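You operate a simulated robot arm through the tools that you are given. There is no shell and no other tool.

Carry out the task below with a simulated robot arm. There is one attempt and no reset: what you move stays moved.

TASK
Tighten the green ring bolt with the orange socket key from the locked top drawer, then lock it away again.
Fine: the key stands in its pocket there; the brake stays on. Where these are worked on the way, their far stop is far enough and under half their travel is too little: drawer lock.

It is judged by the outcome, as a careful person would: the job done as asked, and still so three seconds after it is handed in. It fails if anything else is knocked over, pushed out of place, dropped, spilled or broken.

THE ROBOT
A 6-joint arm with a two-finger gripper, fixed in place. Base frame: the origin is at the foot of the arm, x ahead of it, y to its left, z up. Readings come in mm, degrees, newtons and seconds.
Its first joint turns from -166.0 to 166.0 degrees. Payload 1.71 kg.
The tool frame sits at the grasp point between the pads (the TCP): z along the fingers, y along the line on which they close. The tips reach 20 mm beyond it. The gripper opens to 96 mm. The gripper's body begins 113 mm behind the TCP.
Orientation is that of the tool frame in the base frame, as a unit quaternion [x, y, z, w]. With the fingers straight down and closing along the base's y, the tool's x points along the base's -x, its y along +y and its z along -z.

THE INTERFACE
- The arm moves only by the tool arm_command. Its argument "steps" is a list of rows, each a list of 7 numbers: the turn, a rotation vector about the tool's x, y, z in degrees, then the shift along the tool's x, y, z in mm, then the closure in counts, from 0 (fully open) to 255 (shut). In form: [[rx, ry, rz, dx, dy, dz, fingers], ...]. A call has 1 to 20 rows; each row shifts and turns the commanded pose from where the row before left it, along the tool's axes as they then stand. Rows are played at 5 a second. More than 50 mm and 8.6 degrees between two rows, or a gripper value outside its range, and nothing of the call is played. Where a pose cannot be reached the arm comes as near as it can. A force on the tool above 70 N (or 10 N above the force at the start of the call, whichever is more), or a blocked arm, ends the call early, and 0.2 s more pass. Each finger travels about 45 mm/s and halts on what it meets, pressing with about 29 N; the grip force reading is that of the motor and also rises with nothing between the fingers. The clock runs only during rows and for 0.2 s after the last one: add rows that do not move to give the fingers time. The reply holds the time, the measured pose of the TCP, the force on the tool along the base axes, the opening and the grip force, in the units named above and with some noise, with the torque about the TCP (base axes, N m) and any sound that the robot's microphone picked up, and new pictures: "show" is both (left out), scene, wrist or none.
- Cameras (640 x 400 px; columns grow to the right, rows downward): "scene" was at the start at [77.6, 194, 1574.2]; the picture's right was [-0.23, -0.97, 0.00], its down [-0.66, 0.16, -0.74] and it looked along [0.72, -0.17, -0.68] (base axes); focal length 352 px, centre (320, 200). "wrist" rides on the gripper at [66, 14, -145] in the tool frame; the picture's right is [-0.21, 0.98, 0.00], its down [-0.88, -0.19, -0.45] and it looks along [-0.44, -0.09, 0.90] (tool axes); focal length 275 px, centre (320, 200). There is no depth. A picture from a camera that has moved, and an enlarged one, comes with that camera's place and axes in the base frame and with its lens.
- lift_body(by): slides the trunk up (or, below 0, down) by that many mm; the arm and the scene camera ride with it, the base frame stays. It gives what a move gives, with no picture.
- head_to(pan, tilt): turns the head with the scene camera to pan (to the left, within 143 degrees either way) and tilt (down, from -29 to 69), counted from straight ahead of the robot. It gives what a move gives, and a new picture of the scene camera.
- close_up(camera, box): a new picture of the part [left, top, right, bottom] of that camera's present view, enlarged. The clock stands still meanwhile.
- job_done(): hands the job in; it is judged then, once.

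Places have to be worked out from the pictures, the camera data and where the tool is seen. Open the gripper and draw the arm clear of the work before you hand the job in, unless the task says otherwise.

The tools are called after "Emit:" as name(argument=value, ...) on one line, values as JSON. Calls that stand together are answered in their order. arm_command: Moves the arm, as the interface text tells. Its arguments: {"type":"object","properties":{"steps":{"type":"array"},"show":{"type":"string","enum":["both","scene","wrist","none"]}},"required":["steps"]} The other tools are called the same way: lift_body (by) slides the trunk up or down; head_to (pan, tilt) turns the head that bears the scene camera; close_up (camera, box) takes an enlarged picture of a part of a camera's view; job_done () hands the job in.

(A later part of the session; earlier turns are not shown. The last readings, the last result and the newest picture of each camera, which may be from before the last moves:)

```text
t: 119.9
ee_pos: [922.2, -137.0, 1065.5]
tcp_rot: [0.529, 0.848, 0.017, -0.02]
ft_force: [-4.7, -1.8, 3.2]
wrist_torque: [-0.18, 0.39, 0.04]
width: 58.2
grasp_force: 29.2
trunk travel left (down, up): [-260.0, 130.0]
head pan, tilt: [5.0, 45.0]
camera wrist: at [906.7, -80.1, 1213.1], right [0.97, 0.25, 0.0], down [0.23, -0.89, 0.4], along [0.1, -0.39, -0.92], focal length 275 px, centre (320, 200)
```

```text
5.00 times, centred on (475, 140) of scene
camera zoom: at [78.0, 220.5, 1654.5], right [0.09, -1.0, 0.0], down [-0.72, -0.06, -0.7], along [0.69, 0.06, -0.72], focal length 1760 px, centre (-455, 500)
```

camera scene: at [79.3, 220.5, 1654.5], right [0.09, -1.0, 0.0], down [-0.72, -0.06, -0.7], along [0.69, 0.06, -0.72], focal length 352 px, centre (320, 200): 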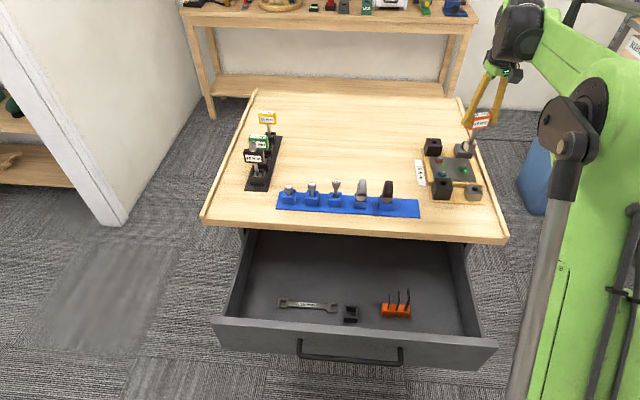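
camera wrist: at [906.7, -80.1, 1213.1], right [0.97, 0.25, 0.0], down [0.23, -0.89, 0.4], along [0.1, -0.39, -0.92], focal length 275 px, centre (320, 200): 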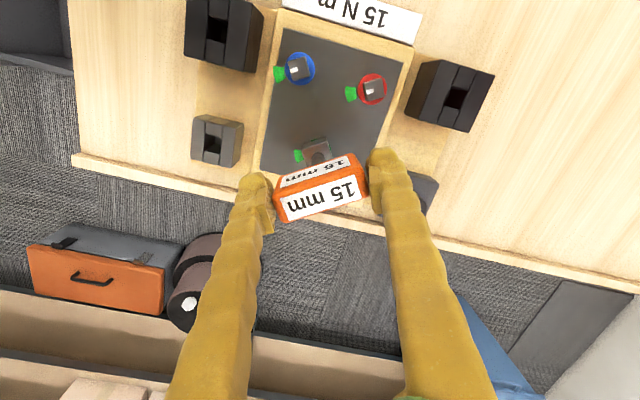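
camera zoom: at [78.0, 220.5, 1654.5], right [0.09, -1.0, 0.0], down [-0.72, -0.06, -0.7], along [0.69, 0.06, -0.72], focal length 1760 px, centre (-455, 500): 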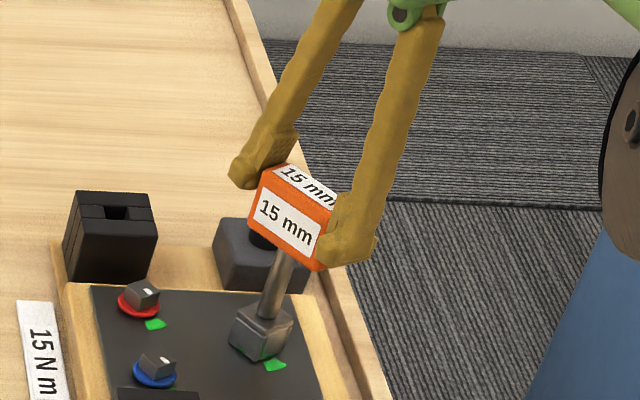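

The wrist view shows the socket still concentric with the ring (it has settled to the plate, the ring rim just poking out mid-face). Tool has turned ~83°; I'll add ~4° to take up the play, easing the side load, and check the torque.

Emit:
arm_command(steps=[[-0.1, -0.02, 2, 0.05, -0.4, 0, 255], [-0.1, -0.02, 2, 0.05, -0.4, 0, 255], [0, 0, 0, 0, 0, 0, 255]], show="none")

```text
t: 120.7
ee_pos: [921.9, -136.7, 1065.2]
tcp_rot: [0.558, 0.829, 0.018, -0.018]
ft_force: [7.1, -6.6, 15.9]
wrist_torque: [-0.39, -0.81, 0.18]
width: 58.2
grasp_force: 28.9
trunk travel left (down, up): [-260.0, 130.0]
head pan, tilt: [5.0, 45.0]
```

Torque is starting to rise (0.18 N m). I'll lift straight up off the bolt and check the mark.

Emit:
arm_command(steps=[[0, 0, 0, 0.2, 0, -4, 255], [0, 0, 0, 0.2, 0, -4, 255], [0, 0, 0, 0.3, 0, -6, 255], [0, 0, 0, 0.5, 0, -10, 255], [0, 0, 0, 0.5, 0, -10, 255], [0, 0, 0, 0.8, 0, -16, 255], [0, 0, 0, 0, 0, 0, 255]])

Emit:
close_up(camera="scene", box=[440, 145, 485, 175])

Emit:
close_up(camera="wrist", box=[270, 90, 370, 160])

```text
t: 122.3
ee_pos: [921.6, -138.0, 1113.7]
tcp_rot: [0.557, 0.83, 0.018, -0.018]
ft_force: [1.1, 0.1, -3.0]
wrist_torque: [-0.02, -0.03, -0.03]
width: 57.9
grasp_force: 28.9
trunk travel left (down, up): [-260.0, 130.0]
head pan, tilt: [5.0, 45.0]
camera scene: at [78.9, 220.6, 1654.4], right [0.09, -1.0, 0.0], down [-0.72, -0.06, -0.7], along [0.69, 0.06, -0.72], focal length 352 px, centre (320, 200)
camera wrist: at [909.9, -79.5, 1262.5], right [0.98, 0.18, 0.0], down [0.17, -0.9, 0.4], along [0.07, -0.39, -0.92], focal length 275 px, centre (320, 200)
```

scene: 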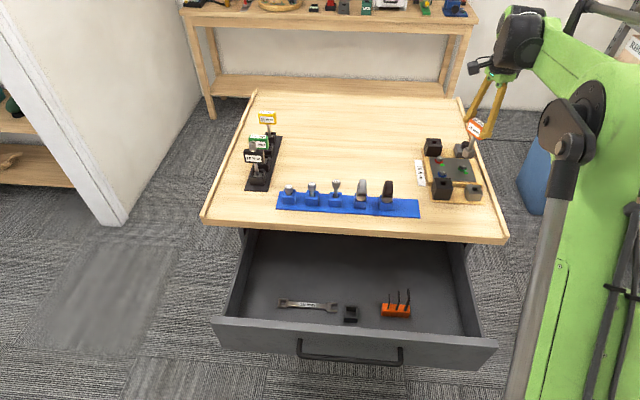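
wrist: 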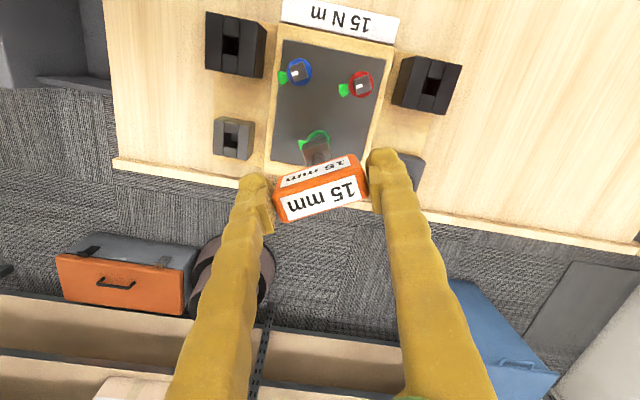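

```text
13.33 times, centred on (462, 160) of scene
camera zoom: at [78.9, 220.6, 1654.4], right [0.09, -1.0, 0.0], down [-0.72, -0.06, -0.7], along [0.69, 0.06, -0.72], focal length 4692 px, centre (-1580, 733)
```

zoom: 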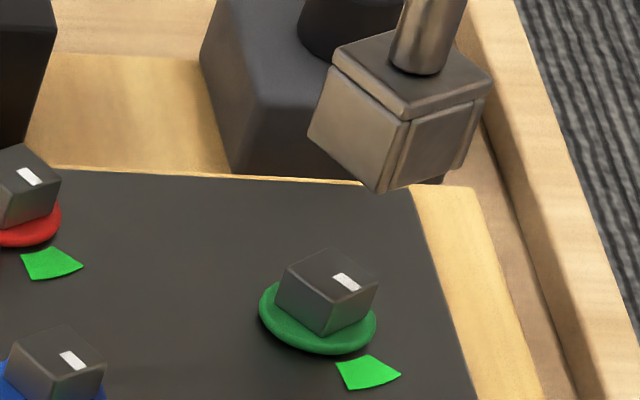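

```text
5.71 times, centred on (320, 125) of wrist
camera zoom: at [909.9, -79.5, 1262.5], right [0.98, 0.18, 0.0], down [0.17, -0.9, 0.4], along [0.07, -0.39, -0.92], focal length 1573 px, centre (320, 629)
```

zoom: 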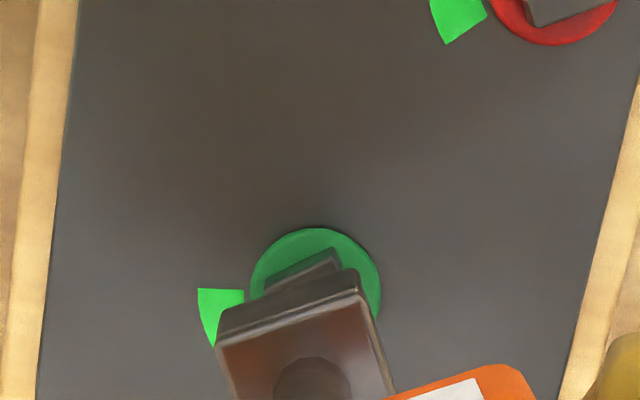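

The mark now points to nearly the same side as on the red and blue bolts. I'll zoom in tightly to judge it against the tab.

Emit:
close_up(camera="scene", box=[456, 160, 472, 176])

Emit:
close_up(camera="scene", box=[434, 152, 450, 168])

```text
16.00 times, centred on (464, 168) of scene
camera zoom: at [78.9, 220.6, 1654.4], right [0.09, -1.0, 0.0], down [-0.72, -0.06, -0.7], along [0.69, 0.06, -0.72], focal length 5631 px, centre (-1984, 712)
```

zoom: 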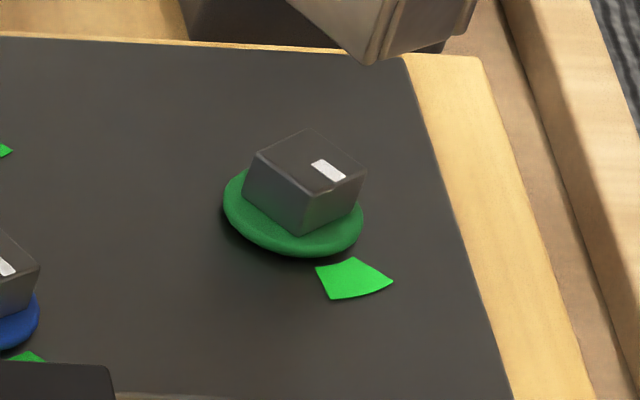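

```text
16.00 times, centred on (442, 160) of scene
camera zoom: at [78.9, 220.6, 1654.4], right [0.09, -1.0, 0.0], down [-0.72, -0.06, -0.7], along [0.69, 0.06, -0.72], focal length 5631 px, centre (-1632, 840)
```

zoom: 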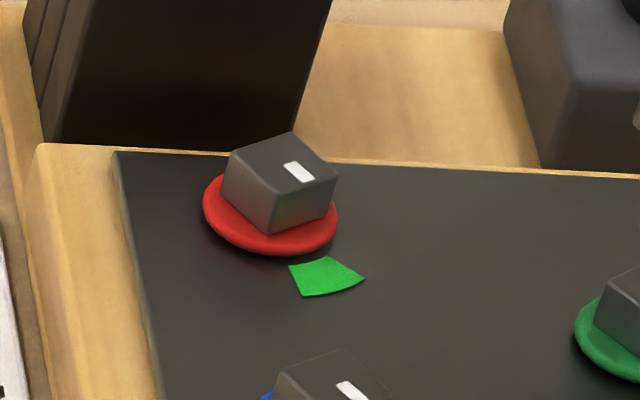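

The green bolt's mark now points at its tab with exactly the same direction as on the tight red bolt, so it's tightened. I'll raise the key, rotate back about the vertical, and carry it back over the drawer.

Emit:
arm_command(steps=[[0, 0, 0, 1.5, 0.3, -30, 255], [0, 0, 0, 1.5, 0.3, -30, 255], [0.42, 0.08, -8.47, 0, 0, 0, 255], [0.42, 0.08, -8.47, 0, 0, 0, 255], [0.42, 0.08, -8.47, 0, 0, 0, 255], [0.42, 0.08, -8.47, 0, 0, 0, 255], [0.42, 0.08, -8.47, 0, 0, 0, 255], [0.42, 0.08, -8.47, 0, 0, 0, 255], [0.42, 0.08, -8.47, 0, 0, 0, 255], [0.42, 0.08, -8.47, 0, 0, 0, 255], [0, 0, 0, 47, 0, 2.5, 255], [0, 0, 0, 47, 0, 2.5, 255], [0, 0, 0, 47, 0, 2.5, 255], [0, 0, 0, 47, 0, 2.5, 255], [0, 0, 0, 0, 0, 0, 255]])

```text
t: 125.5
ee_pos: [730.9, -138.5, 1176.1]
tcp_rot: [-0.001, 1.0, 0.005, -0.024]
ft_force: [-0.5, 0.3, -1.3]
wrist_torque: [-0.01, -0.09, 0.0]
width: 57.8
grasp_force: 28.9
trunk travel left (down, up): [-260.0, 130.0]
head pan, tilt: [5.0, 45.0]
camera scene: at [77.7, 220.7, 1654.5], right [0.09, -1.0, 0.0], down [-0.72, -0.06, -0.7], along [0.69, 0.06, -0.72], focal length 352 px, centre (320, 200)
camera wrist: at [673.1, -127.1, 1323.5], right [0.2, 0.98, 0.0], down [0.9, -0.19, 0.4], along [0.39, -0.08, -0.92], focal length 275 px, centre (320, 200)
```

scene: 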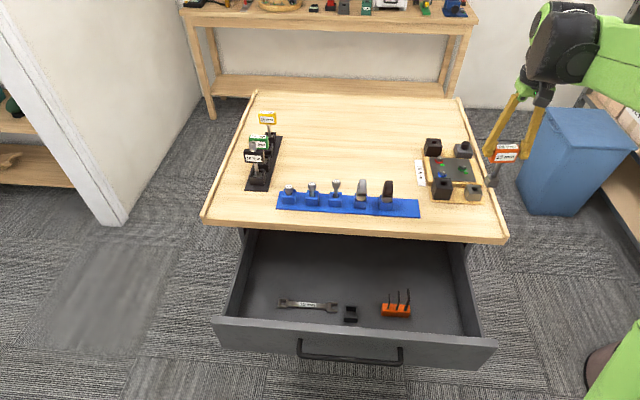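
wrist: 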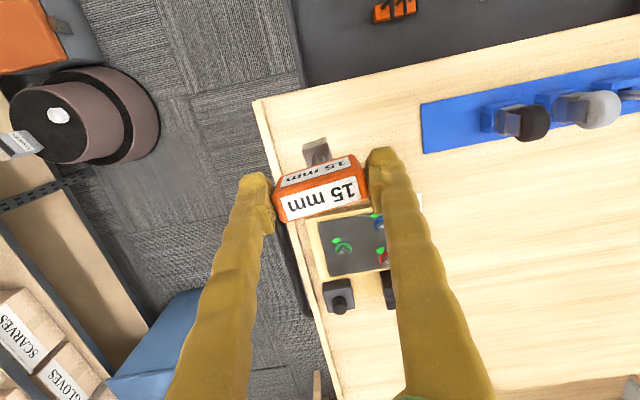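

Let me verify the green bolt's mark from the wrist camera while it's in view.

Emit:
close_up(camera="wrist", box=[315, 215, 395, 275])

Emit:
close_up(camera="wrist", box=[320, 225, 365, 260])

```text
6.67 times, centred on (355, 245) of wrist
camera zoom: at [673.1, -127.1, 1323.5], right [0.2, 0.98, 0.0], down [0.9, -0.19, 0.4], along [0.39, -0.08, -0.92], focal length 1835 px, centre (87, -100)
```

zoom: 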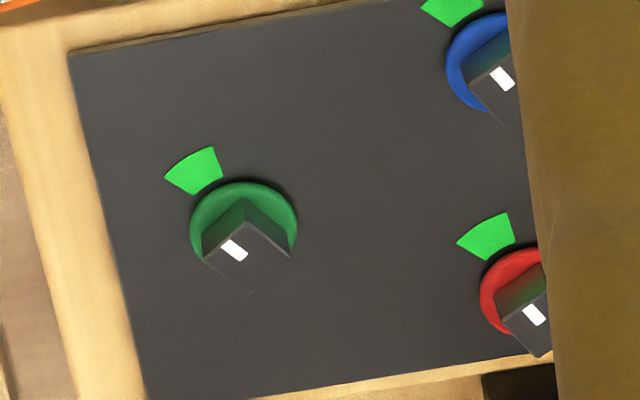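

```text
11.43 times, centred on (342, 242) of wrist
camera zoom: at [673.1, -127.1, 1323.5], right [0.2, 0.98, 0.0], down [0.9, -0.19, 0.4], along [0.39, -0.08, -0.92], focal length 3146 px, centre (63, -286)
```

zoom: 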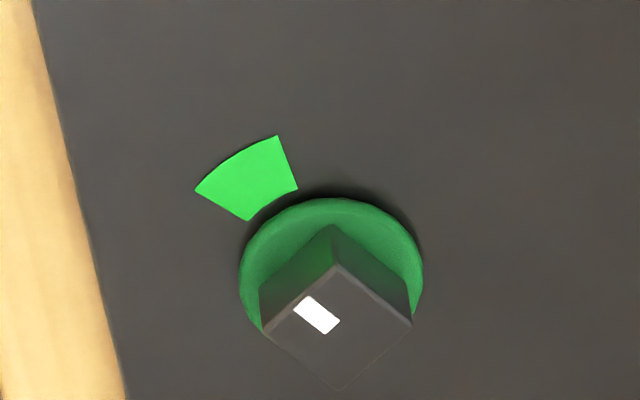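

This clearer view puts the mark at about −143°, inside the tab's zone (−136…−171°) but ~10° short of its centre, so the key must have some play or twist in the grip. I want it centred like the others, so I'll examine the key's seating in the gripper first.

Emit:
close_up(camera="wrist", box=[250, 120, 390, 230])

Emit:
close_up(camera="wrist", box=[290, 125, 345, 170])

Emit:
close_up(camera="scene", box=[470, 100, 550, 200])

```text
3.64 times, centred on (320, 175) of wrist
camera zoom: at [673.1, -127.1, 1323.5], right [0.2, 0.98, 0.0], down [0.9, -0.19, 0.4], along [0.39, -0.08, -0.92], focal length 1001 px, centre (320, 291)
```

zoom: 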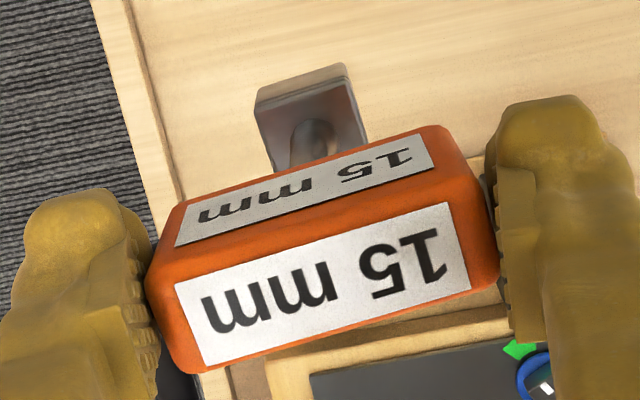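

```text
8.89 times, centred on (318, 148) of wrist
camera zoom: at [673.1, -127.1, 1323.5], right [0.2, 0.98, 0.0], down [0.9, -0.19, 0.4], along [0.39, -0.08, -0.92], focal length 2447 px, centre (342, 667)
```

zoom: 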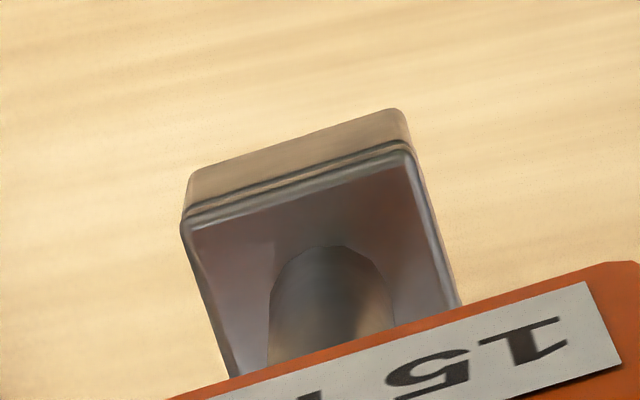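

```text
4.00 times, centred on (510, 150) of scene
camera zoom: at [77.7, 220.7, 1654.5], right [0.09, -1.0, 0.0], down [-0.72, -0.06, -0.7], along [0.69, 0.06, -0.72], focal length 1408 px, centre (-440, 400)
```

zoom: 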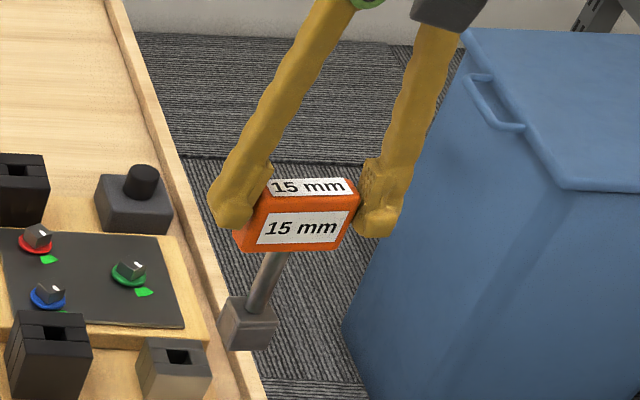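

The key has twisted about 9° in the grip against the bolt's friction, which explains the shortfall. I'll go back and turn the bolt the remaining ~10°: yaw the tool by −28° so the socket matches the bolt (square at ~37°), and hover above it.

Emit:
arm_command(steps=[[0.35, 0.07, -7, 0, 0, 0, 255], [0.35, 0.07, -7, 0, 0, 0, 255], [0.35, 0.07, -7, 0, 0, 0, 255], [0.35, 0.07, -7, 0, 0, 0, 255], [0, 0, 0, -33.4, -17.2, -1.6, 255], [0, 0, 0, -33.4, -17.2, -1.6, 255], [0, 0, 0, -33.4, -17.2, -1.6, 255], [0, 0, 0, -33.4, -17.2, -1.6, 255], [0, 0, 0, -33.4, -17.2, -1.6, 255], [0, 0, 0, -1.35, -0.27, 27, 255], [0, 0, 0, -1.35, -0.27, 27, 255], [0, 0, 0, -1.35, -0.27, 27, 255], [0, 0, 0, 0, 0, 0, 255], [0, 0, 0, 0, 0, 0, 255]], show="none")

Emit:
close_up(camera="wrist", box=[290, 100, 350, 150])

Emit:
close_up(camera="scene", box=[450, 145, 480, 170])

```text
t: 128.5
ee_pos: [921.0, -136.1, 1092.2]
tcp_rot: [-0.242, 0.97, 0.0, -0.027]
ft_force: [-1.0, 0.0, -1.5]
wrist_torque: [0.0, -0.01, 0.01]
width: 57.6
grasp_force: 29.5
trunk travel left (down, up): [-260.0, 130.0]
head pan, tilt: [5.0, 45.0]
```

```text
8.00 times, centred on (320, 125) of wrist
camera zoom: at [863.3, -153.2, 1239.9], right [-0.28, 0.96, 0.0], down [0.88, 0.26, 0.4], along [0.38, 0.11, -0.92], focal length 2202 px, centre (320, 800)
```

zoom: 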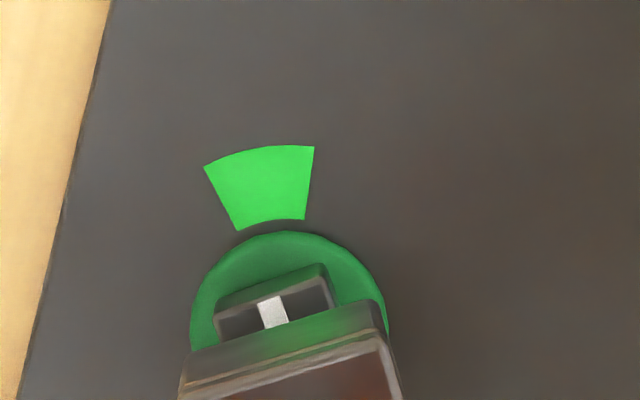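

```text
16.00 times, centred on (465, 158) of scene
camera zoom: at [78.9, 220.6, 1654.5], right [0.09, -1.0, 0.0], down [-0.72, -0.06, -0.7], along [0.69, 0.06, -0.72], focal length 5631 px, centre (-2000, 880)
```

zoom: 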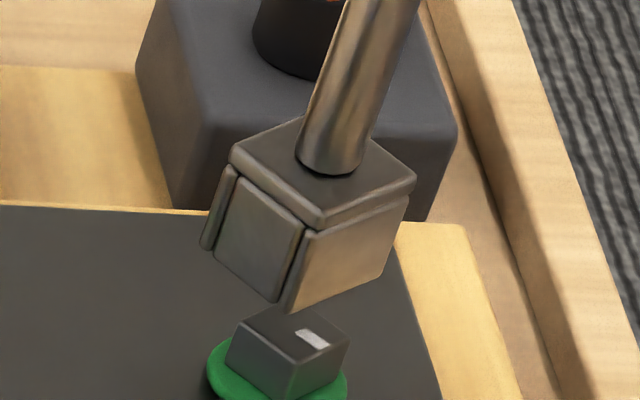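

Yaw alignment is now within ~0.5°. Solving both views: socket sits about (+4.2, +3.7) mm from the bolt, gap ~12 mm. I'll shift, lower 6 mm and re-measure.

Emit:
arm_command(steps=[[0, 0, 0, 2.7, -0.7, 0.1, 255], [0, 0, 0, 2.7, -0.7, 0.1, 255], [0, 0, 0, -0.3, 0, 6, 255], [0, 0, 0, 0, 0, 0, 255], [0, 0, 0, 0, 0, 0, 255]], show="none")

Emit:
close_up(camera="wrist", box=[290, 100, 350, 150])

Emit:
close_up(camera="scene", box=[450, 150, 480, 175])

```text
t: 129.7
ee_pos: [916.7, -139.2, 1086.1]
tcp_rot: [-0.243, 0.97, -0.001, -0.026]
ft_force: [-0.3, 0.4, -2.7]
wrist_torque: [0.02, -0.02, 0.02]
width: 57.5
grasp_force: 29.5
trunk travel left (down, up): [-260.0, 130.0]
head pan, tilt: [5.0, 45.0]
```

```text
8.00 times, centred on (320, 125) of wrist
camera zoom: at [859.4, -156.7, 1233.6], right [-0.28, 0.96, 0.0], down [0.88, 0.26, 0.4], along [0.38, 0.11, -0.92], focal length 2202 px, centre (320, 800)
```

zoom: 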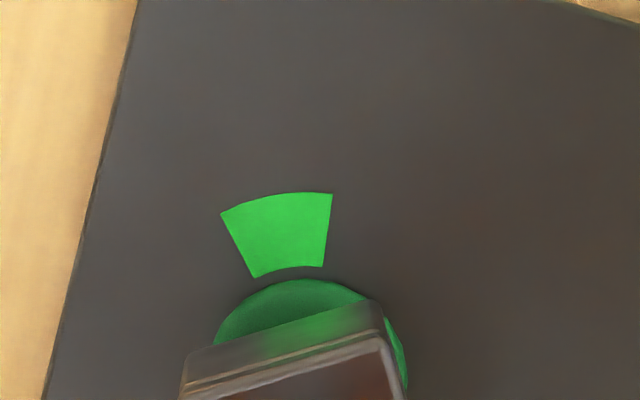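

```text
16.00 times, centred on (465, 162) of scene
camera zoom: at [79.0, 220.6, 1654.5], right [0.09, -1.0, 0.0], down [-0.72, -0.06, -0.7], along [0.69, 0.06, -0.72], focal length 5631 px, centre (-2000, 800)
```

zoom: 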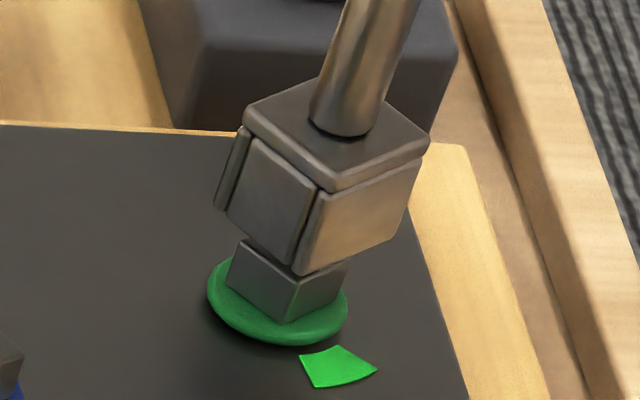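

Residual offset is only ~0.4 mm with ~6 mm gap. Fine shift and gentle lowering.

Emit:
arm_command(steps=[[0, 0, 0, 0.4, 0, 0, 255], [0, 0, 0, -0.1, 0, 2, 255], [0, 0, 0, -0.1, 0, 2, 255], [0, 0, 0, -0.1, 0, 2, 255], [0, 0, 0, -0.05, 0, 1.5, 255], [0, 0, 0, 0, 0, 0, 255]], show="none")

Emit:
close_up(camera="scene", box=[450, 150, 480, 175])

```text
t: 131.1
ee_pos: [915.4, -139.4, 1079.8]
tcp_rot: [-0.242, 0.97, -0.002, -0.024]
ft_force: [5.4, 1.4, 21.3]
wrist_torque: [-0.17, -0.61, 0.04]
width: 57.2
grasp_force: 28.9
trunk travel left (down, up): [-260.0, 130.0]
head pan, tilt: [5.0, 45.0]
```

```text
16.00 times, centred on (465, 162) of scene
camera zoom: at [77.4, 221.0, 1654.7], right [0.09, -1.0, 0.0], down [-0.71, -0.06, -0.7], along [0.69, 0.06, -0.72], focal length 5631 px, centre (-2000, 800)
```

zoom: 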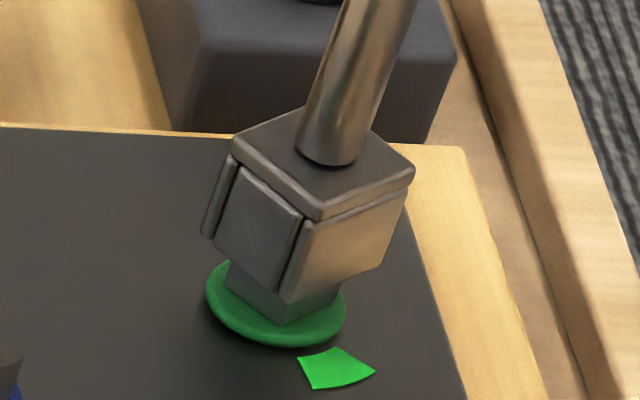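

Light contact (21 N) at the socket's −y side. I'll lift 3 mm, shift 0.6 mm toward −y and lower again.

Emit:
arm_command(steps=[[0, 0, 0, 0, 0, -4, 255], [0, 0, 0, 0.3, -0.55, 0, 255], [0, 0, 0, 0, 0, 0, 255], [0, 0, 0, 0, 0, 2, 255], [0, 0, 0, 0, 0, 2, 255], [0, 0, 0, 0, 0, 0, 255]], show="none")

```text
t: 132.5
ee_pos: [916.0, -139.8, 1077.6]
tcp_rot: [-0.242, 0.97, -0.001, -0.026]
ft_force: [0.1, -0.5, -2.7]
wrist_torque: [-0.03, -0.01, -0.01]
width: 57.1
grasp_force: 28.8
trunk travel left (down, up): [-260.0, 130.0]
head pan, tilt: [5.0, 45.0]
```

It slipped past with no force. Lowering further.

Emit:
arm_command(steps=[[0, 0, 0, -0.1, 0, 1.5, 255], [0, 0, 0, -0.1, 0, 1.5, 255], [0, 0, 0, -0.1, 0, 1.5, 255], [0, 0, 0, -0.1, 0, 1.5, 255], [0, 0, 0, 0, 0, 0, 255]], show="none")

Emit:
close_up(camera="scene", box=[450, 150, 480, 175])

```text
t: 133.7
ee_pos: [915.3, -139.1, 1073.2]
tcp_rot: [-0.243, 0.97, -0.001, -0.026]
ft_force: [-2.0, -4.2, 0.0]
wrist_torque: [-0.54, 0.1, 0.01]
width: 57.1
grasp_force: 28.8
trunk travel left (down, up): [-260.0, 130.0]
head pan, tilt: [5.0, 45.0]
```

```text
16.00 times, centred on (465, 162) of scene
camera zoom: at [78.9, 220.2, 1654.5], right [0.09, -1.0, 0.0], down [-0.72, -0.06, -0.7], along [0.69, 0.06, -0.72], focal length 5631 px, centre (-2000, 800)
```

zoom: 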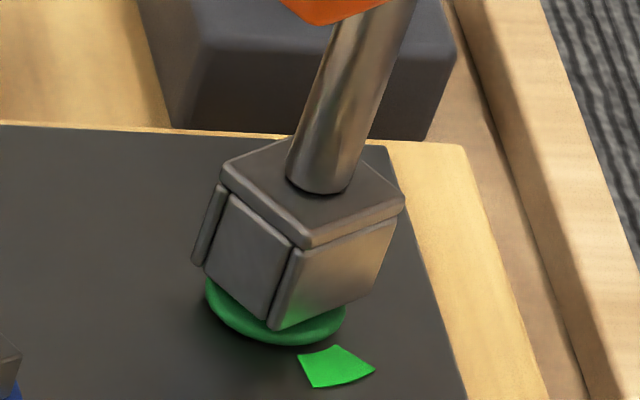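

Engaged again. Now turning clockwise another 14° with compensation for the offset axis.

Emit:
arm_command(steps=[[-0.15, -0.03, 2.8, -0.1, 0.06, 0, 255], [-0.15, -0.03, 2.8, -0.1, 0.06, 0, 255], [-0.15, -0.03, 2.8, -0.1, 0.06, 0, 255], [-0.15, -0.03, 2.8, -0.1, 0.06, 0, 255], [-0.15, -0.03, 2.8, -0.1, 0.06, 0, 255], [0, 0, 0, 0, 0, 0, 255]], show="none")

Emit:
close_up(camera="scene", box=[450, 150, 480, 175])

Emit:
close_up(camera="wrist", box=[280, 100, 360, 165])

```text
t: 135.1
ee_pos: [917.2, -138.9, 1072.3]
tcp_rot: [-0.122, 0.992, 0.003, -0.027]
ft_force: [-3.7, -3.6, -4.2]
wrist_torque: [-0.36, 0.5, 0.08]
width: 56.9
grasp_force: 29.2
trunk travel left (down, up): [-260.0, 130.0]
head pan, tilt: [5.0, 45.0]
```

```text
16.00 times, centred on (465, 162) of scene
camera zoom: at [79.0, 220.2, 1654.5], right [0.09, -1.0, 0.0], down [-0.72, -0.06, -0.7], along [0.69, 0.06, -0.72], focal length 5631 px, centre (-2000, 800)
```

zoom: 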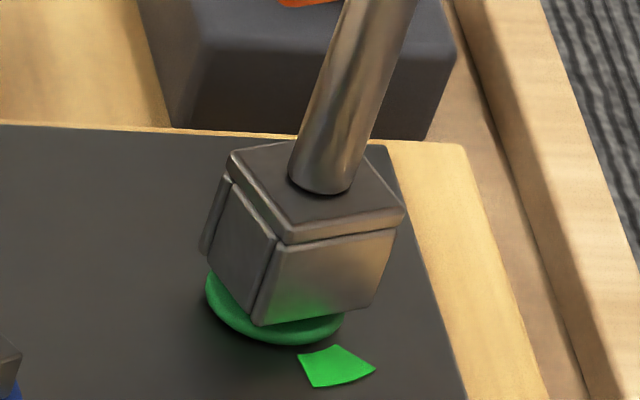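

```text
6.15 times, centred on (320, 132) of wrist
camera zoom: at [857.0, -141.8, 1220.3], right [-0.04, 1.0, 0.0], down [0.92, 0.03, 0.4], along [0.4, 0.02, -0.92], focal length 1694 px, centre (320, 615)
```

zoom: 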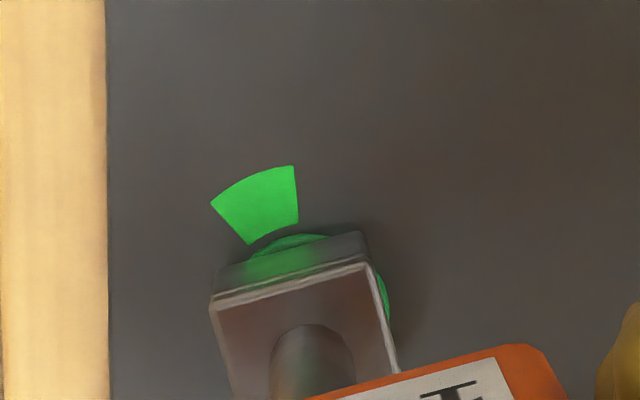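

The socket has turned to about 17° yaw; allowing for play the bolt should be near its tab centre. I'll lift off and check.

Emit:
arm_command(steps=[[0, 0, 0, 0.2, 0, -4, 255], [0, 0, 0, 0.2, 0, -4, 255], [0, 0, 0, 0.3, 0, -6, 255], [0, 0, 0, 0.5, 0, -10, 255], [0, 0, 0, 0.8, 0, -16, 255], [0, 0, 0, 1.5, 0.3, -30, 255], [0, 0, 0, 1.5, 0.3, -30, 255], [0, 0, 0, 45, -10, 2.5, 255], [0, 0, 0, 45, -10, 2.5, 255], [0, 0, 0, 45, -10, 2.5, 255], [0, 0, 0, 45, -10, 2.5, 255], [0, 0, 0, 0, 0, 0, 255]], show="wrist")

Emit:
close_up(camera="scene", box=[456, 160, 472, 176])

```text
t: 137.7
ee_pos: [750.8, -221.5, 1171.3]
tcp_rot: [-0.123, 0.992, 0.003, -0.027]
ft_force: [0.1, -1.0, -1.2]
wrist_torque: [0.04, -0.04, 0.01]
width: 56.5
grasp_force: 29.0
trunk travel left (down, up): [-260.0, 130.0]
head pan, tilt: [5.0, 45.0]
camera wrist: at [690.8, -225.5, 1318.8], right [-0.04, 1.0, 0.0], down [0.92, 0.04, 0.4], along [0.4, 0.02, -0.92], focal length 275 px, centre (320, 200)
```

wrist: 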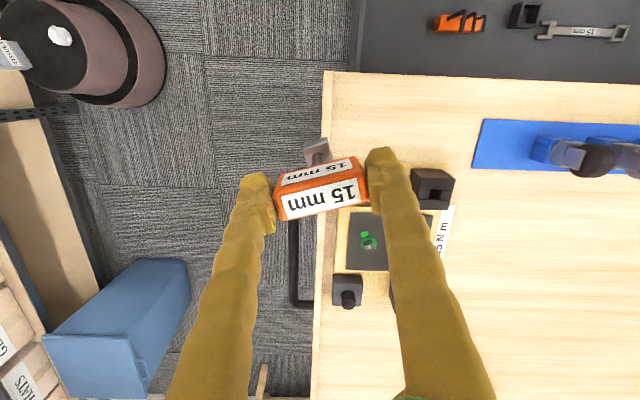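

```text
16.00 times, centred on (464, 168) of scene
camera zoom: at [77.9, 220.2, 1654.5], right [0.09, -1.0, 0.0], down [-0.72, -0.06, -0.7], along [0.69, 0.06, -0.72], focal length 5631 px, centre (-1984, 712)
```

zoom: 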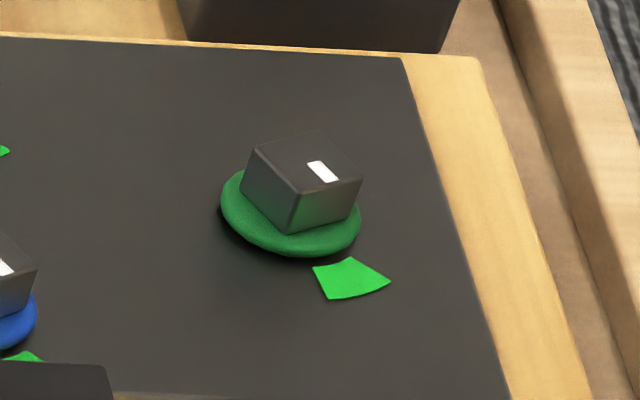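

Good view. I'll zoom the wrist camera on the green bolt for the exact mark angle.

Emit:
close_up(camera="wrist", box=[345, 220, 390, 260])

Emit:
close_up(camera="wrist", box=[290, 125, 345, 170])

```text
10.00 times, centred on (368, 240) of wrist
camera zoom: at [690.8, -225.5, 1318.8], right [-0.04, 1.0, 0.0], down [0.92, 0.04, 0.4], along [0.4, 0.02, -0.92], focal length 2753 px, centre (-155, -200)
```

zoom: 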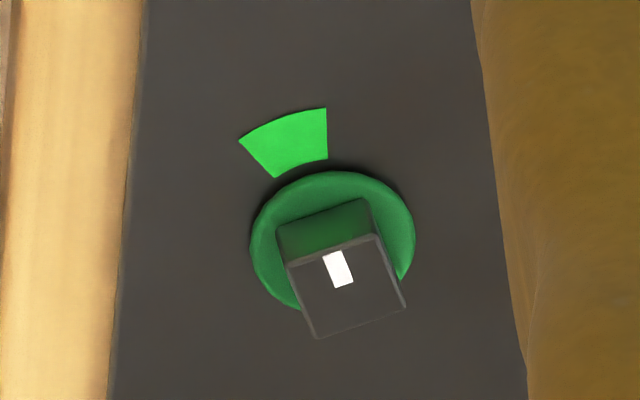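

```text
8.89 times, centred on (318, 148) of wrist
camera zoom: at [690.8, -225.5, 1318.8], right [-0.04, 1.0, 0.0], down [0.92, 0.04, 0.4], along [0.4, 0.02, -0.92], focal length 2447 px, centre (342, 667)
```

zoom: 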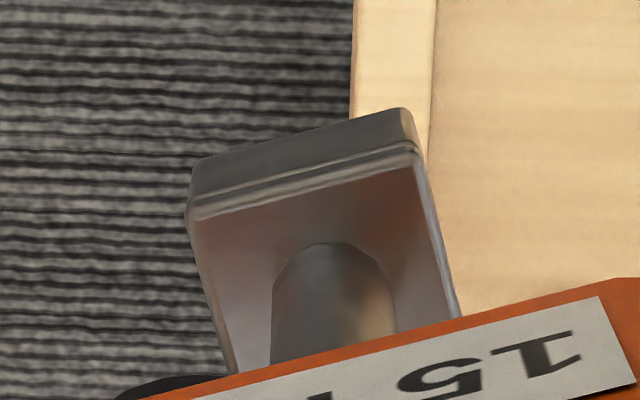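

The mark is now at −155°, right on the tab's centre (−154°). The bolt is properly tightened. Now I'll carry the key back above the drawer, turned so that the socket is square with the pocket.

Emit:
arm_command(steps=[[-0.43, -0.08, 8.2, 0, 0, 0, 255], [-0.43, -0.08, 8.2, 0, 0, 0, 255], [0, 0, 0, 20.5, 38.2, 1, 255], [0, 0, 0, 20.5, 38.2, 1, 255], [0, 0, 0, 20.5, 38.2, 1, 255], [0, 0, 0, 20.5, 38.2, 1, 255], [0, 0, 0, 20.5, 38.2, 1, 255], [0, 0, 0, 20.5, 38.2, 1, 255], [0, 0, 0, 20.5, 38.2, 1, 255], [0, 0, 0, 20.5, 38.2, 1, 255], [0, 0, 0, 20.5, 38.2, 1, 255], [0, 0, 0, 20.5, 38.2, 1, 255], [0, 0, 0, 0, 0, 0, 255]])

```text
t: 140.5
ee_pos: [562.0, 168.5, 1176.8]
tcp_rot: [0.021, 0.999, 0.006, -0.026]
ft_force: [-0.9, 0.0, -1.9]
wrist_torque: [-0.03, -0.05, 0.01]
width: 56.3
grasp_force: 28.9
trunk travel left (down, up): [-260.0, 130.0]
head pan, tilt: [5.0, 45.0]
camera scene: at [78.4, 221.3, 1654.4], right [0.09, -1.0, 0.0], down [-0.72, -0.06, -0.7], along [0.69, 0.06, -0.72], focal length 352 px, centre (320, 200)
camera wrist: at [504.7, 183.1, 1324.3], right [0.25, 0.97, 0.0], down [0.89, -0.23, 0.4], along [0.39, -0.1, -0.92], focal length 275 px, centre (320, 200)
```

scene: 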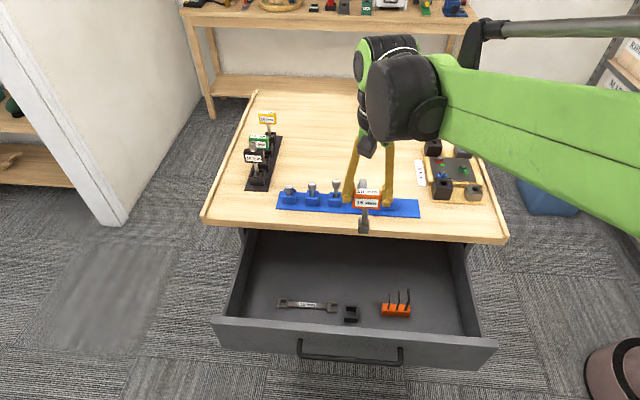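
wrist: 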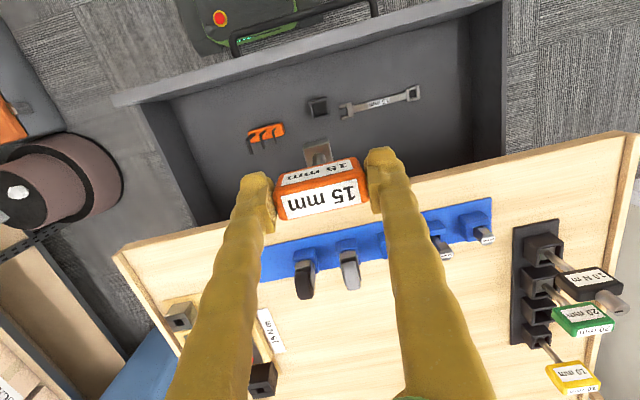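

Pocket and key are both visible. I'll zoom in on the pocket from both cameras.

Emit:
close_up(camera="wrist", box=[290, 85, 350, 135])

Emit:
close_up(camera="scene", box=[336, 300, 366, 328])

Emit:
close_up(camera="wrist", box=[290, 120, 350, 170])

Emit:
close_up(camera="scene", box=[340, 180, 390, 240])

```text
8.00 times, centred on (320, 110) of wrist
camera zoom: at [504.7, 183.1, 1324.3], right [0.25, 0.97, 0.0], down [0.89, -0.23, 0.4], along [0.39, -0.1, -0.92], focal length 2202 px, centre (320, 920)
```

zoom: 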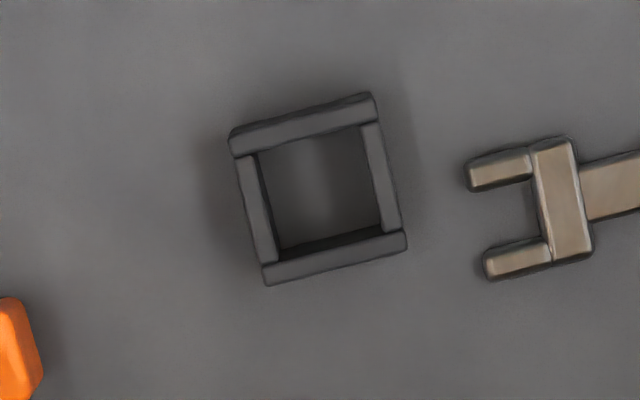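

```text
14.29 times, centred on (351, 314) of scene
camera zoom: at [78.4, 221.3, 1654.4], right [0.09, -1.0, 0.0], down [-0.72, -0.06, -0.7], along [0.69, 0.06, -0.72], focal length 5028 px, centre (-123, -1429)
```

zoom: 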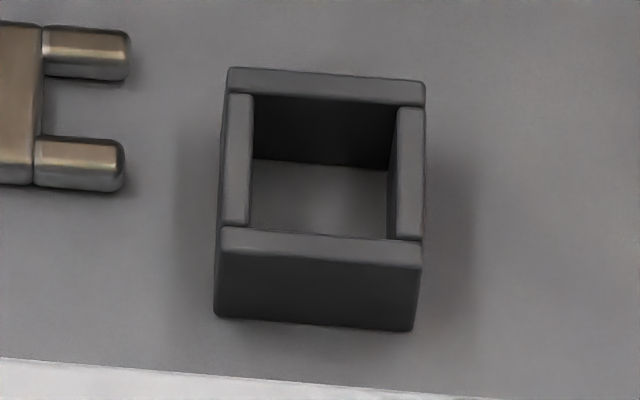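

```text
8.00 times, centred on (320, 145) of wrist
camera zoom: at [504.7, 183.1, 1324.3], right [0.25, 0.97, 0.0], down [0.89, -0.23, 0.4], along [0.39, -0.1, -0.92], focal length 2202 px, centre (320, 640)
```

zoom: 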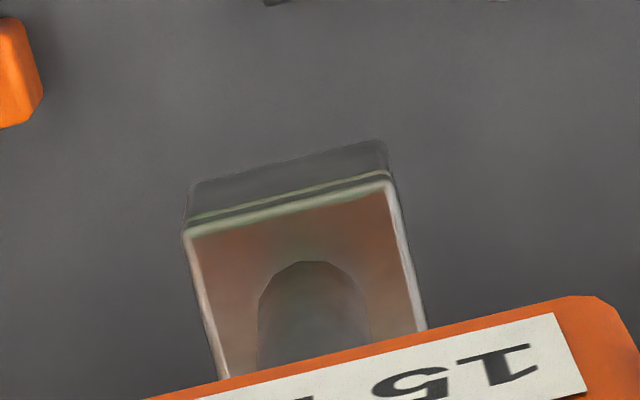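

```text
6.67 times, centred on (365, 210) of scene
camera zoom: at [78.4, 221.3, 1654.4], right [0.09, -1.0, 0.0], down [-0.72, -0.06, -0.7], along [0.69, 0.06, -0.72], focal length 2346 px, centre (20, 133)
```

zoom: 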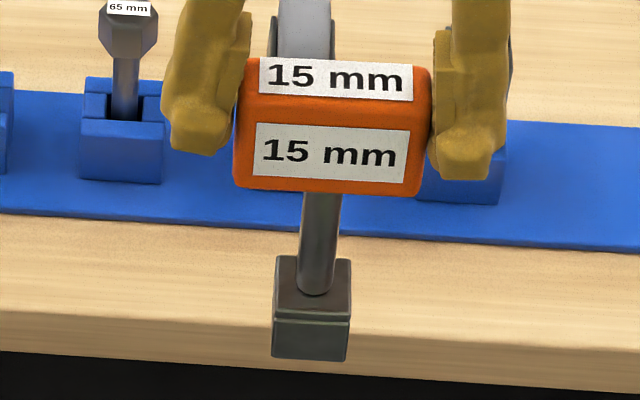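

Pocket top is at z≈701, centre ≈(557.4, 169); the socket is ~7.8 mm too far in +x and 2.4 mm too low in y, with 27 mm pocket width for the 24 mm socket. I'll shift and lower to ~50 mm above the pocket.

Emit:
arm_command(steps=[[0, 0, 0, 7.9, 2.1, 0.4, 255], [0, 0, 0, -2.35, -0.49, 44.9, 255], [0, 0, 0, -2.35, -0.49, 44.9, 255], [0, 0, 0, -2.35, -0.49, 44.9, 255], [0, 0, 0, -2.35, -0.49, 44.9, 255], [0, 0, 0, -2.35, -0.49, 44.9, 255], [0, 0, 0, -2.35, -0.49, 44.9, 255], [0, 0, 0, -2.35, -0.49, 44.9, 255], [0, 0, 0, 0, 0, 0, 255], [0, 0, 0, 0, 0, 0, 255]], show="wrist")

Emit:
close_up(camera="wrist", box=[280, 95, 360, 165])

Emit:
close_up(camera="scene", box=[325, 275, 385, 330])

```text
t: 142.7
ee_pos: [554.7, 171.5, 860.7]
tcp_rot: [0.021, 0.999, 0.006, -0.025]
ft_force: [0.2, 0.3, -3.3]
wrist_torque: [0.02, 0.0, -0.01]
width: 56.2
grasp_force: 28.7
trunk travel left (down, up): [-260.0, 130.0]
head pan, tilt: [5.0, 45.0]
camera wrist: at [496.5, 185.6, 1008.9], right [0.25, 0.97, 0.0], down [0.89, -0.23, 0.4], along [0.39, -0.1, -0.92], focal length 275 px, centre (320, 200)
```

wrist: 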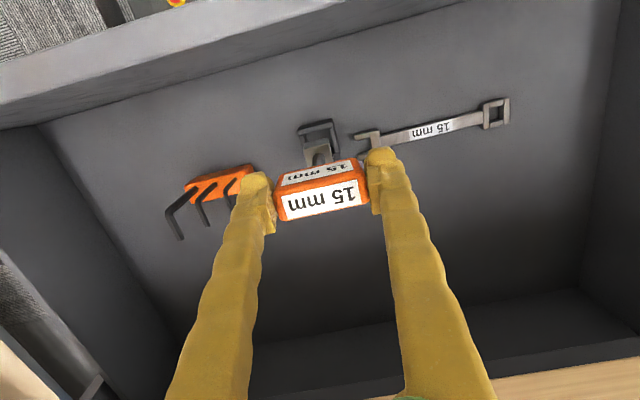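

```text
5.71 times, centred on (320, 130) of wrist
camera zoom: at [496.5, 185.6, 1008.9], right [0.25, 0.97, 0.0], down [0.89, -0.23, 0.4], along [0.39, -0.1, -0.92], focal length 1573 px, centre (320, 600)
```

zoom: 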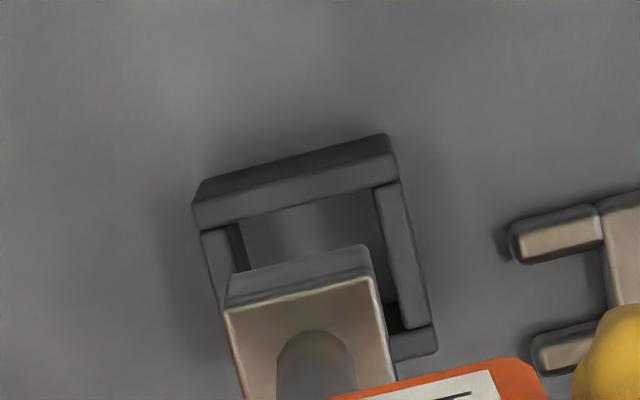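

```text
7.27 times, centred on (355, 302) of scene
camera zoom: at [78.4, 220.7, 1654.5], right [0.09, -1.0, 0.0], down [-0.72, -0.06, -0.7], along [0.69, 0.06, -0.72], focal length 2560 px, centre (66, -546)
```

zoom: 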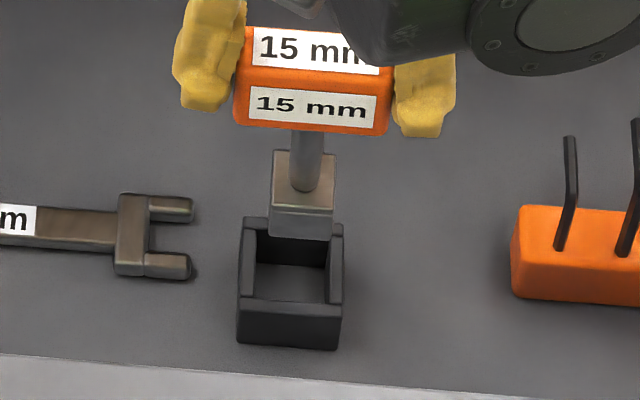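

Remaining offset is about +1.8 mm in x. I'll correct it and lower into the pocket, slower near the entrance.

Emit:
arm_command(steps=[[0, 0, 0, -1.8, 0.1, 0, 255], [0, 0, 0, -1.0, -0.2, 20, 255], [0, 0, 0, -1.0, -0.2, 20, 255], [0, 0, 0, -0.25, -0.05, 5, 255], [0, 0, 0, -0.25, -0.05, 5, 255], [0, 0, 0, -0.25, -0.05, 5, 255], [0, 0, 0, 0, 0, 0, 255]], show="none")

Emit:
close_up(camera="wrist", box=[280, 95, 360, 165])

Emit:
close_up(camera="scene", box=[325, 275, 385, 330])

```text
t: 144.3
ee_pos: [555.9, 171.5, 807.3]
tcp_rot: [0.02, 0.999, 0.007, -0.025]
ft_force: [-0.1, 0.1, -1.9]
wrist_torque: [0.01, 0.02, 0.0]
width: 55.8
grasp_force: 29.5
trunk travel left (down, up): [-260.0, 130.0]
head pan, tilt: [5.0, 45.0]
```

```text
5.71 times, centred on (320, 130) of wrist
camera zoom: at [498.5, 185.4, 954.4], right [0.25, 0.97, 0.0], down [0.89, -0.23, 0.4], along [0.39, -0.1, -0.92], focal length 1573 px, centre (320, 600)
```

zoom: 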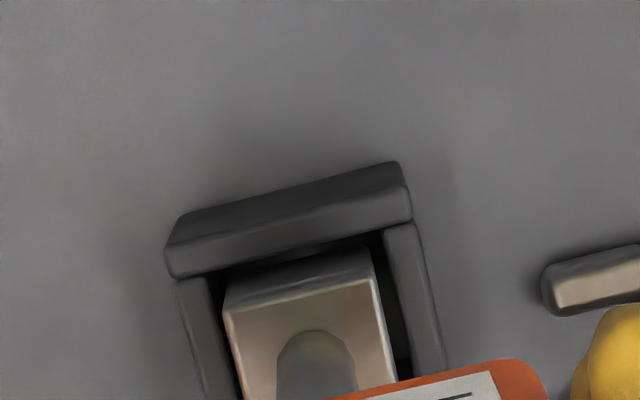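

```text
7.27 times, centred on (355, 302) of scene
camera zoom: at [78.9, 220.8, 1654.4], right [0.09, -1.0, 0.0], down [-0.72, -0.06, -0.7], along [0.69, 0.06, -0.72], focal length 2560 px, centre (66, -546)
```

zoom: 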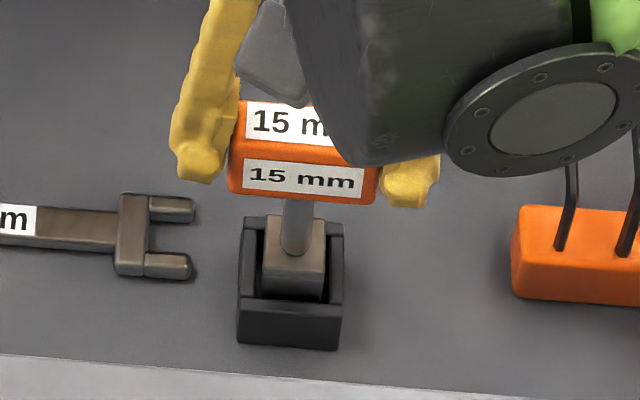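

The socket is entering the pocket freely. Continuing down slowly until it bottoms.

Emit:
arm_command(steps=[[0, 0, 0, -0.2, 0, 4, 255], [0, 0, 0, -0.2, 0, 4, 255], [0, 0, 0, -0.2, 0, 4, 255], [0, 0, 0, -0.2, 0, 4, 255], [0, 0, 0, -0.2, 0, 4, 255], [0, 0, 0, 0, 0, 0, 255]], show="none")

```text
t: 145.7
ee_pos: [558.7, 172.3, 787.1]
tcp_rot: [0.02, 0.999, 0.007, -0.025]
ft_force: [-0.1, 0.3, -2.4]
wrist_torque: [-0.01, 0.01, 0.0]
width: 56.0
grasp_force: 28.8
trunk travel left (down, up): [-260.0, 130.0]
head pan, tilt: [5.0, 45.0]
```

No contact yet. A few more millimetres in 2 mm steps.

Emit:
arm_command(steps=[[0, 0, 0, -0.1, 0, 2, 255], [0, 0, 0, -0.1, 0, 2, 255], [0, 0, 0, -0.1, 0, 2, 255], [0, 0, 0, 0, 0, 0, 255]], show="none")

Emit:
close_up(camera="wrist", box=[250, 110, 390, 230])

Emit:
close_up(camera="scene", box=[325, 275, 385, 330])

```text
t: 146.7
ee_pos: [556.3, 170.0, 780.6]
tcp_rot: [0.019, 0.999, 0.006, -0.025]
ft_force: [1.4, -3.9, 35.0]
wrist_torque: [0.01, -0.26, 0.07]
width: 56.2
grasp_force: 29.3
trunk travel left (down, up): [-260.0, 130.0]
head pan, tilt: [5.0, 45.0]
```

```text
3.33 times, centred on (320, 170) of wrist
camera zoom: at [498.2, 184.6, 929.4], right [0.25, 0.97, 0.0], down [0.89, -0.23, 0.4], along [0.39, -0.1, -0.92], focal length 918 px, centre (320, 300)
```

zoom: 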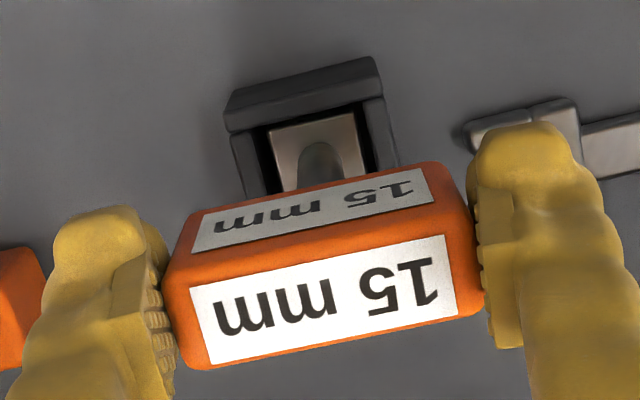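

```text
7.27 times, centred on (355, 302) of scene
camera zoom: at [76.9, 219.9, 1654.9], right [0.09, -1.0, 0.0], down [-0.71, -0.06, -0.7], along [0.69, 0.06, -0.72], focal length 2560 px, centre (66, -546)
```

zoom: 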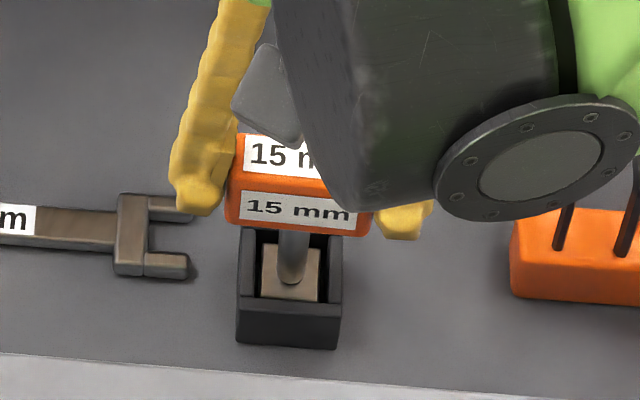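

The key has bottomed in its pocket (35 N, at the predicted height). I'll relieve the pressure and open the fingers gently.

Emit:
arm_command(steps=[[0, 0, 0, 0, 0, -1.8, 255], [0, 0, 0, 0, 0, 0, 255], [0, 0, 0, 0, 0, 0, 90], [0, 0, 0, 0, 0, 0, 60], [0, 0, 0, 0, 0, 0, 40], [0, 0, 0, 0, 0, 0, 40]], show="wrist")

Emit:
close_up(camera="wrist", box=[250, 110, 390, 230])

Emit:
close_up(camera="scene", box=[325, 275, 385, 330])

```text
t: 148.1
ee_pos: [556.7, 172.2, 782.2]
tcp_rot: [0.019, 0.999, 0.007, -0.025]
ft_force: [0.1, 0.2, -0.7]
wrist_torque: [0.0, -0.02, -0.01]
width: 80.9
grasp_force: 0.0
trunk travel left (down, up): [-260.0, 130.0]
head pan, tilt: [5.0, 45.0]
camera wrist: at [499.0, 185.2, 930.1], right [0.25, 0.97, 0.0], down [0.89, -0.23, 0.4], along [0.39, -0.1, -0.92], focal length 275 px, centre (320, 200)
```

wrist: 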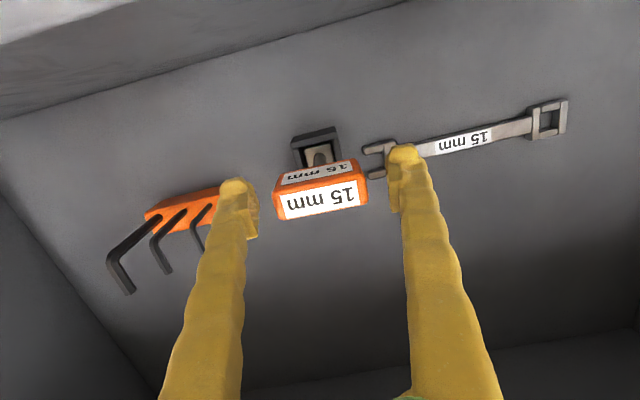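

```text
3.33 times, centred on (320, 170) of wrist
camera zoom: at [499.0, 185.2, 930.1], right [0.25, 0.97, 0.0], down [0.89, -0.23, 0.4], along [0.39, -0.1, -0.92], focal length 918 px, centre (320, 300)
```

zoom: 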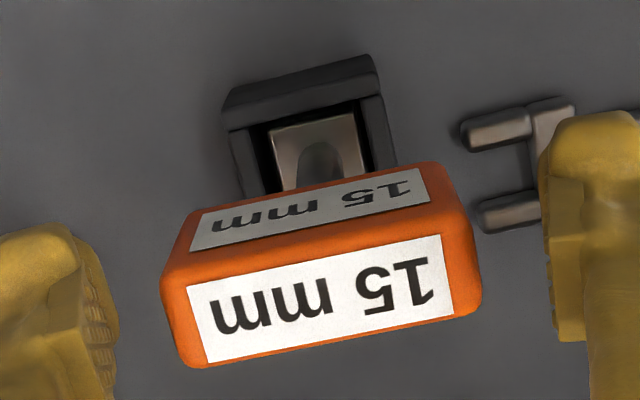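

```text
7.27 times, centred on (355, 302) of scene
camera zoom: at [78.7, 220.7, 1654.4], right [0.09, -1.0, 0.0], down [-0.72, -0.06, -0.7], along [0.69, 0.06, -0.72], focal length 2560 px, centre (66, -546)
```

zoom: 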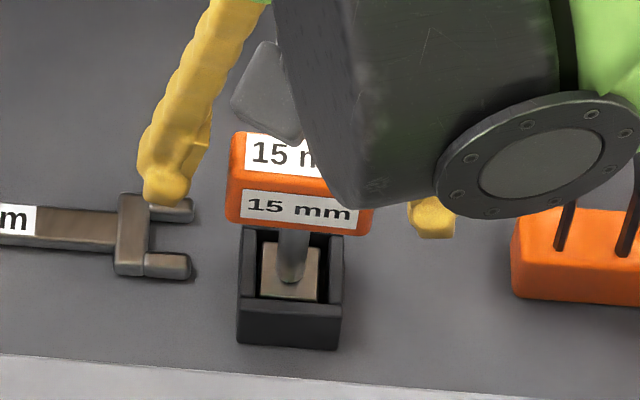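

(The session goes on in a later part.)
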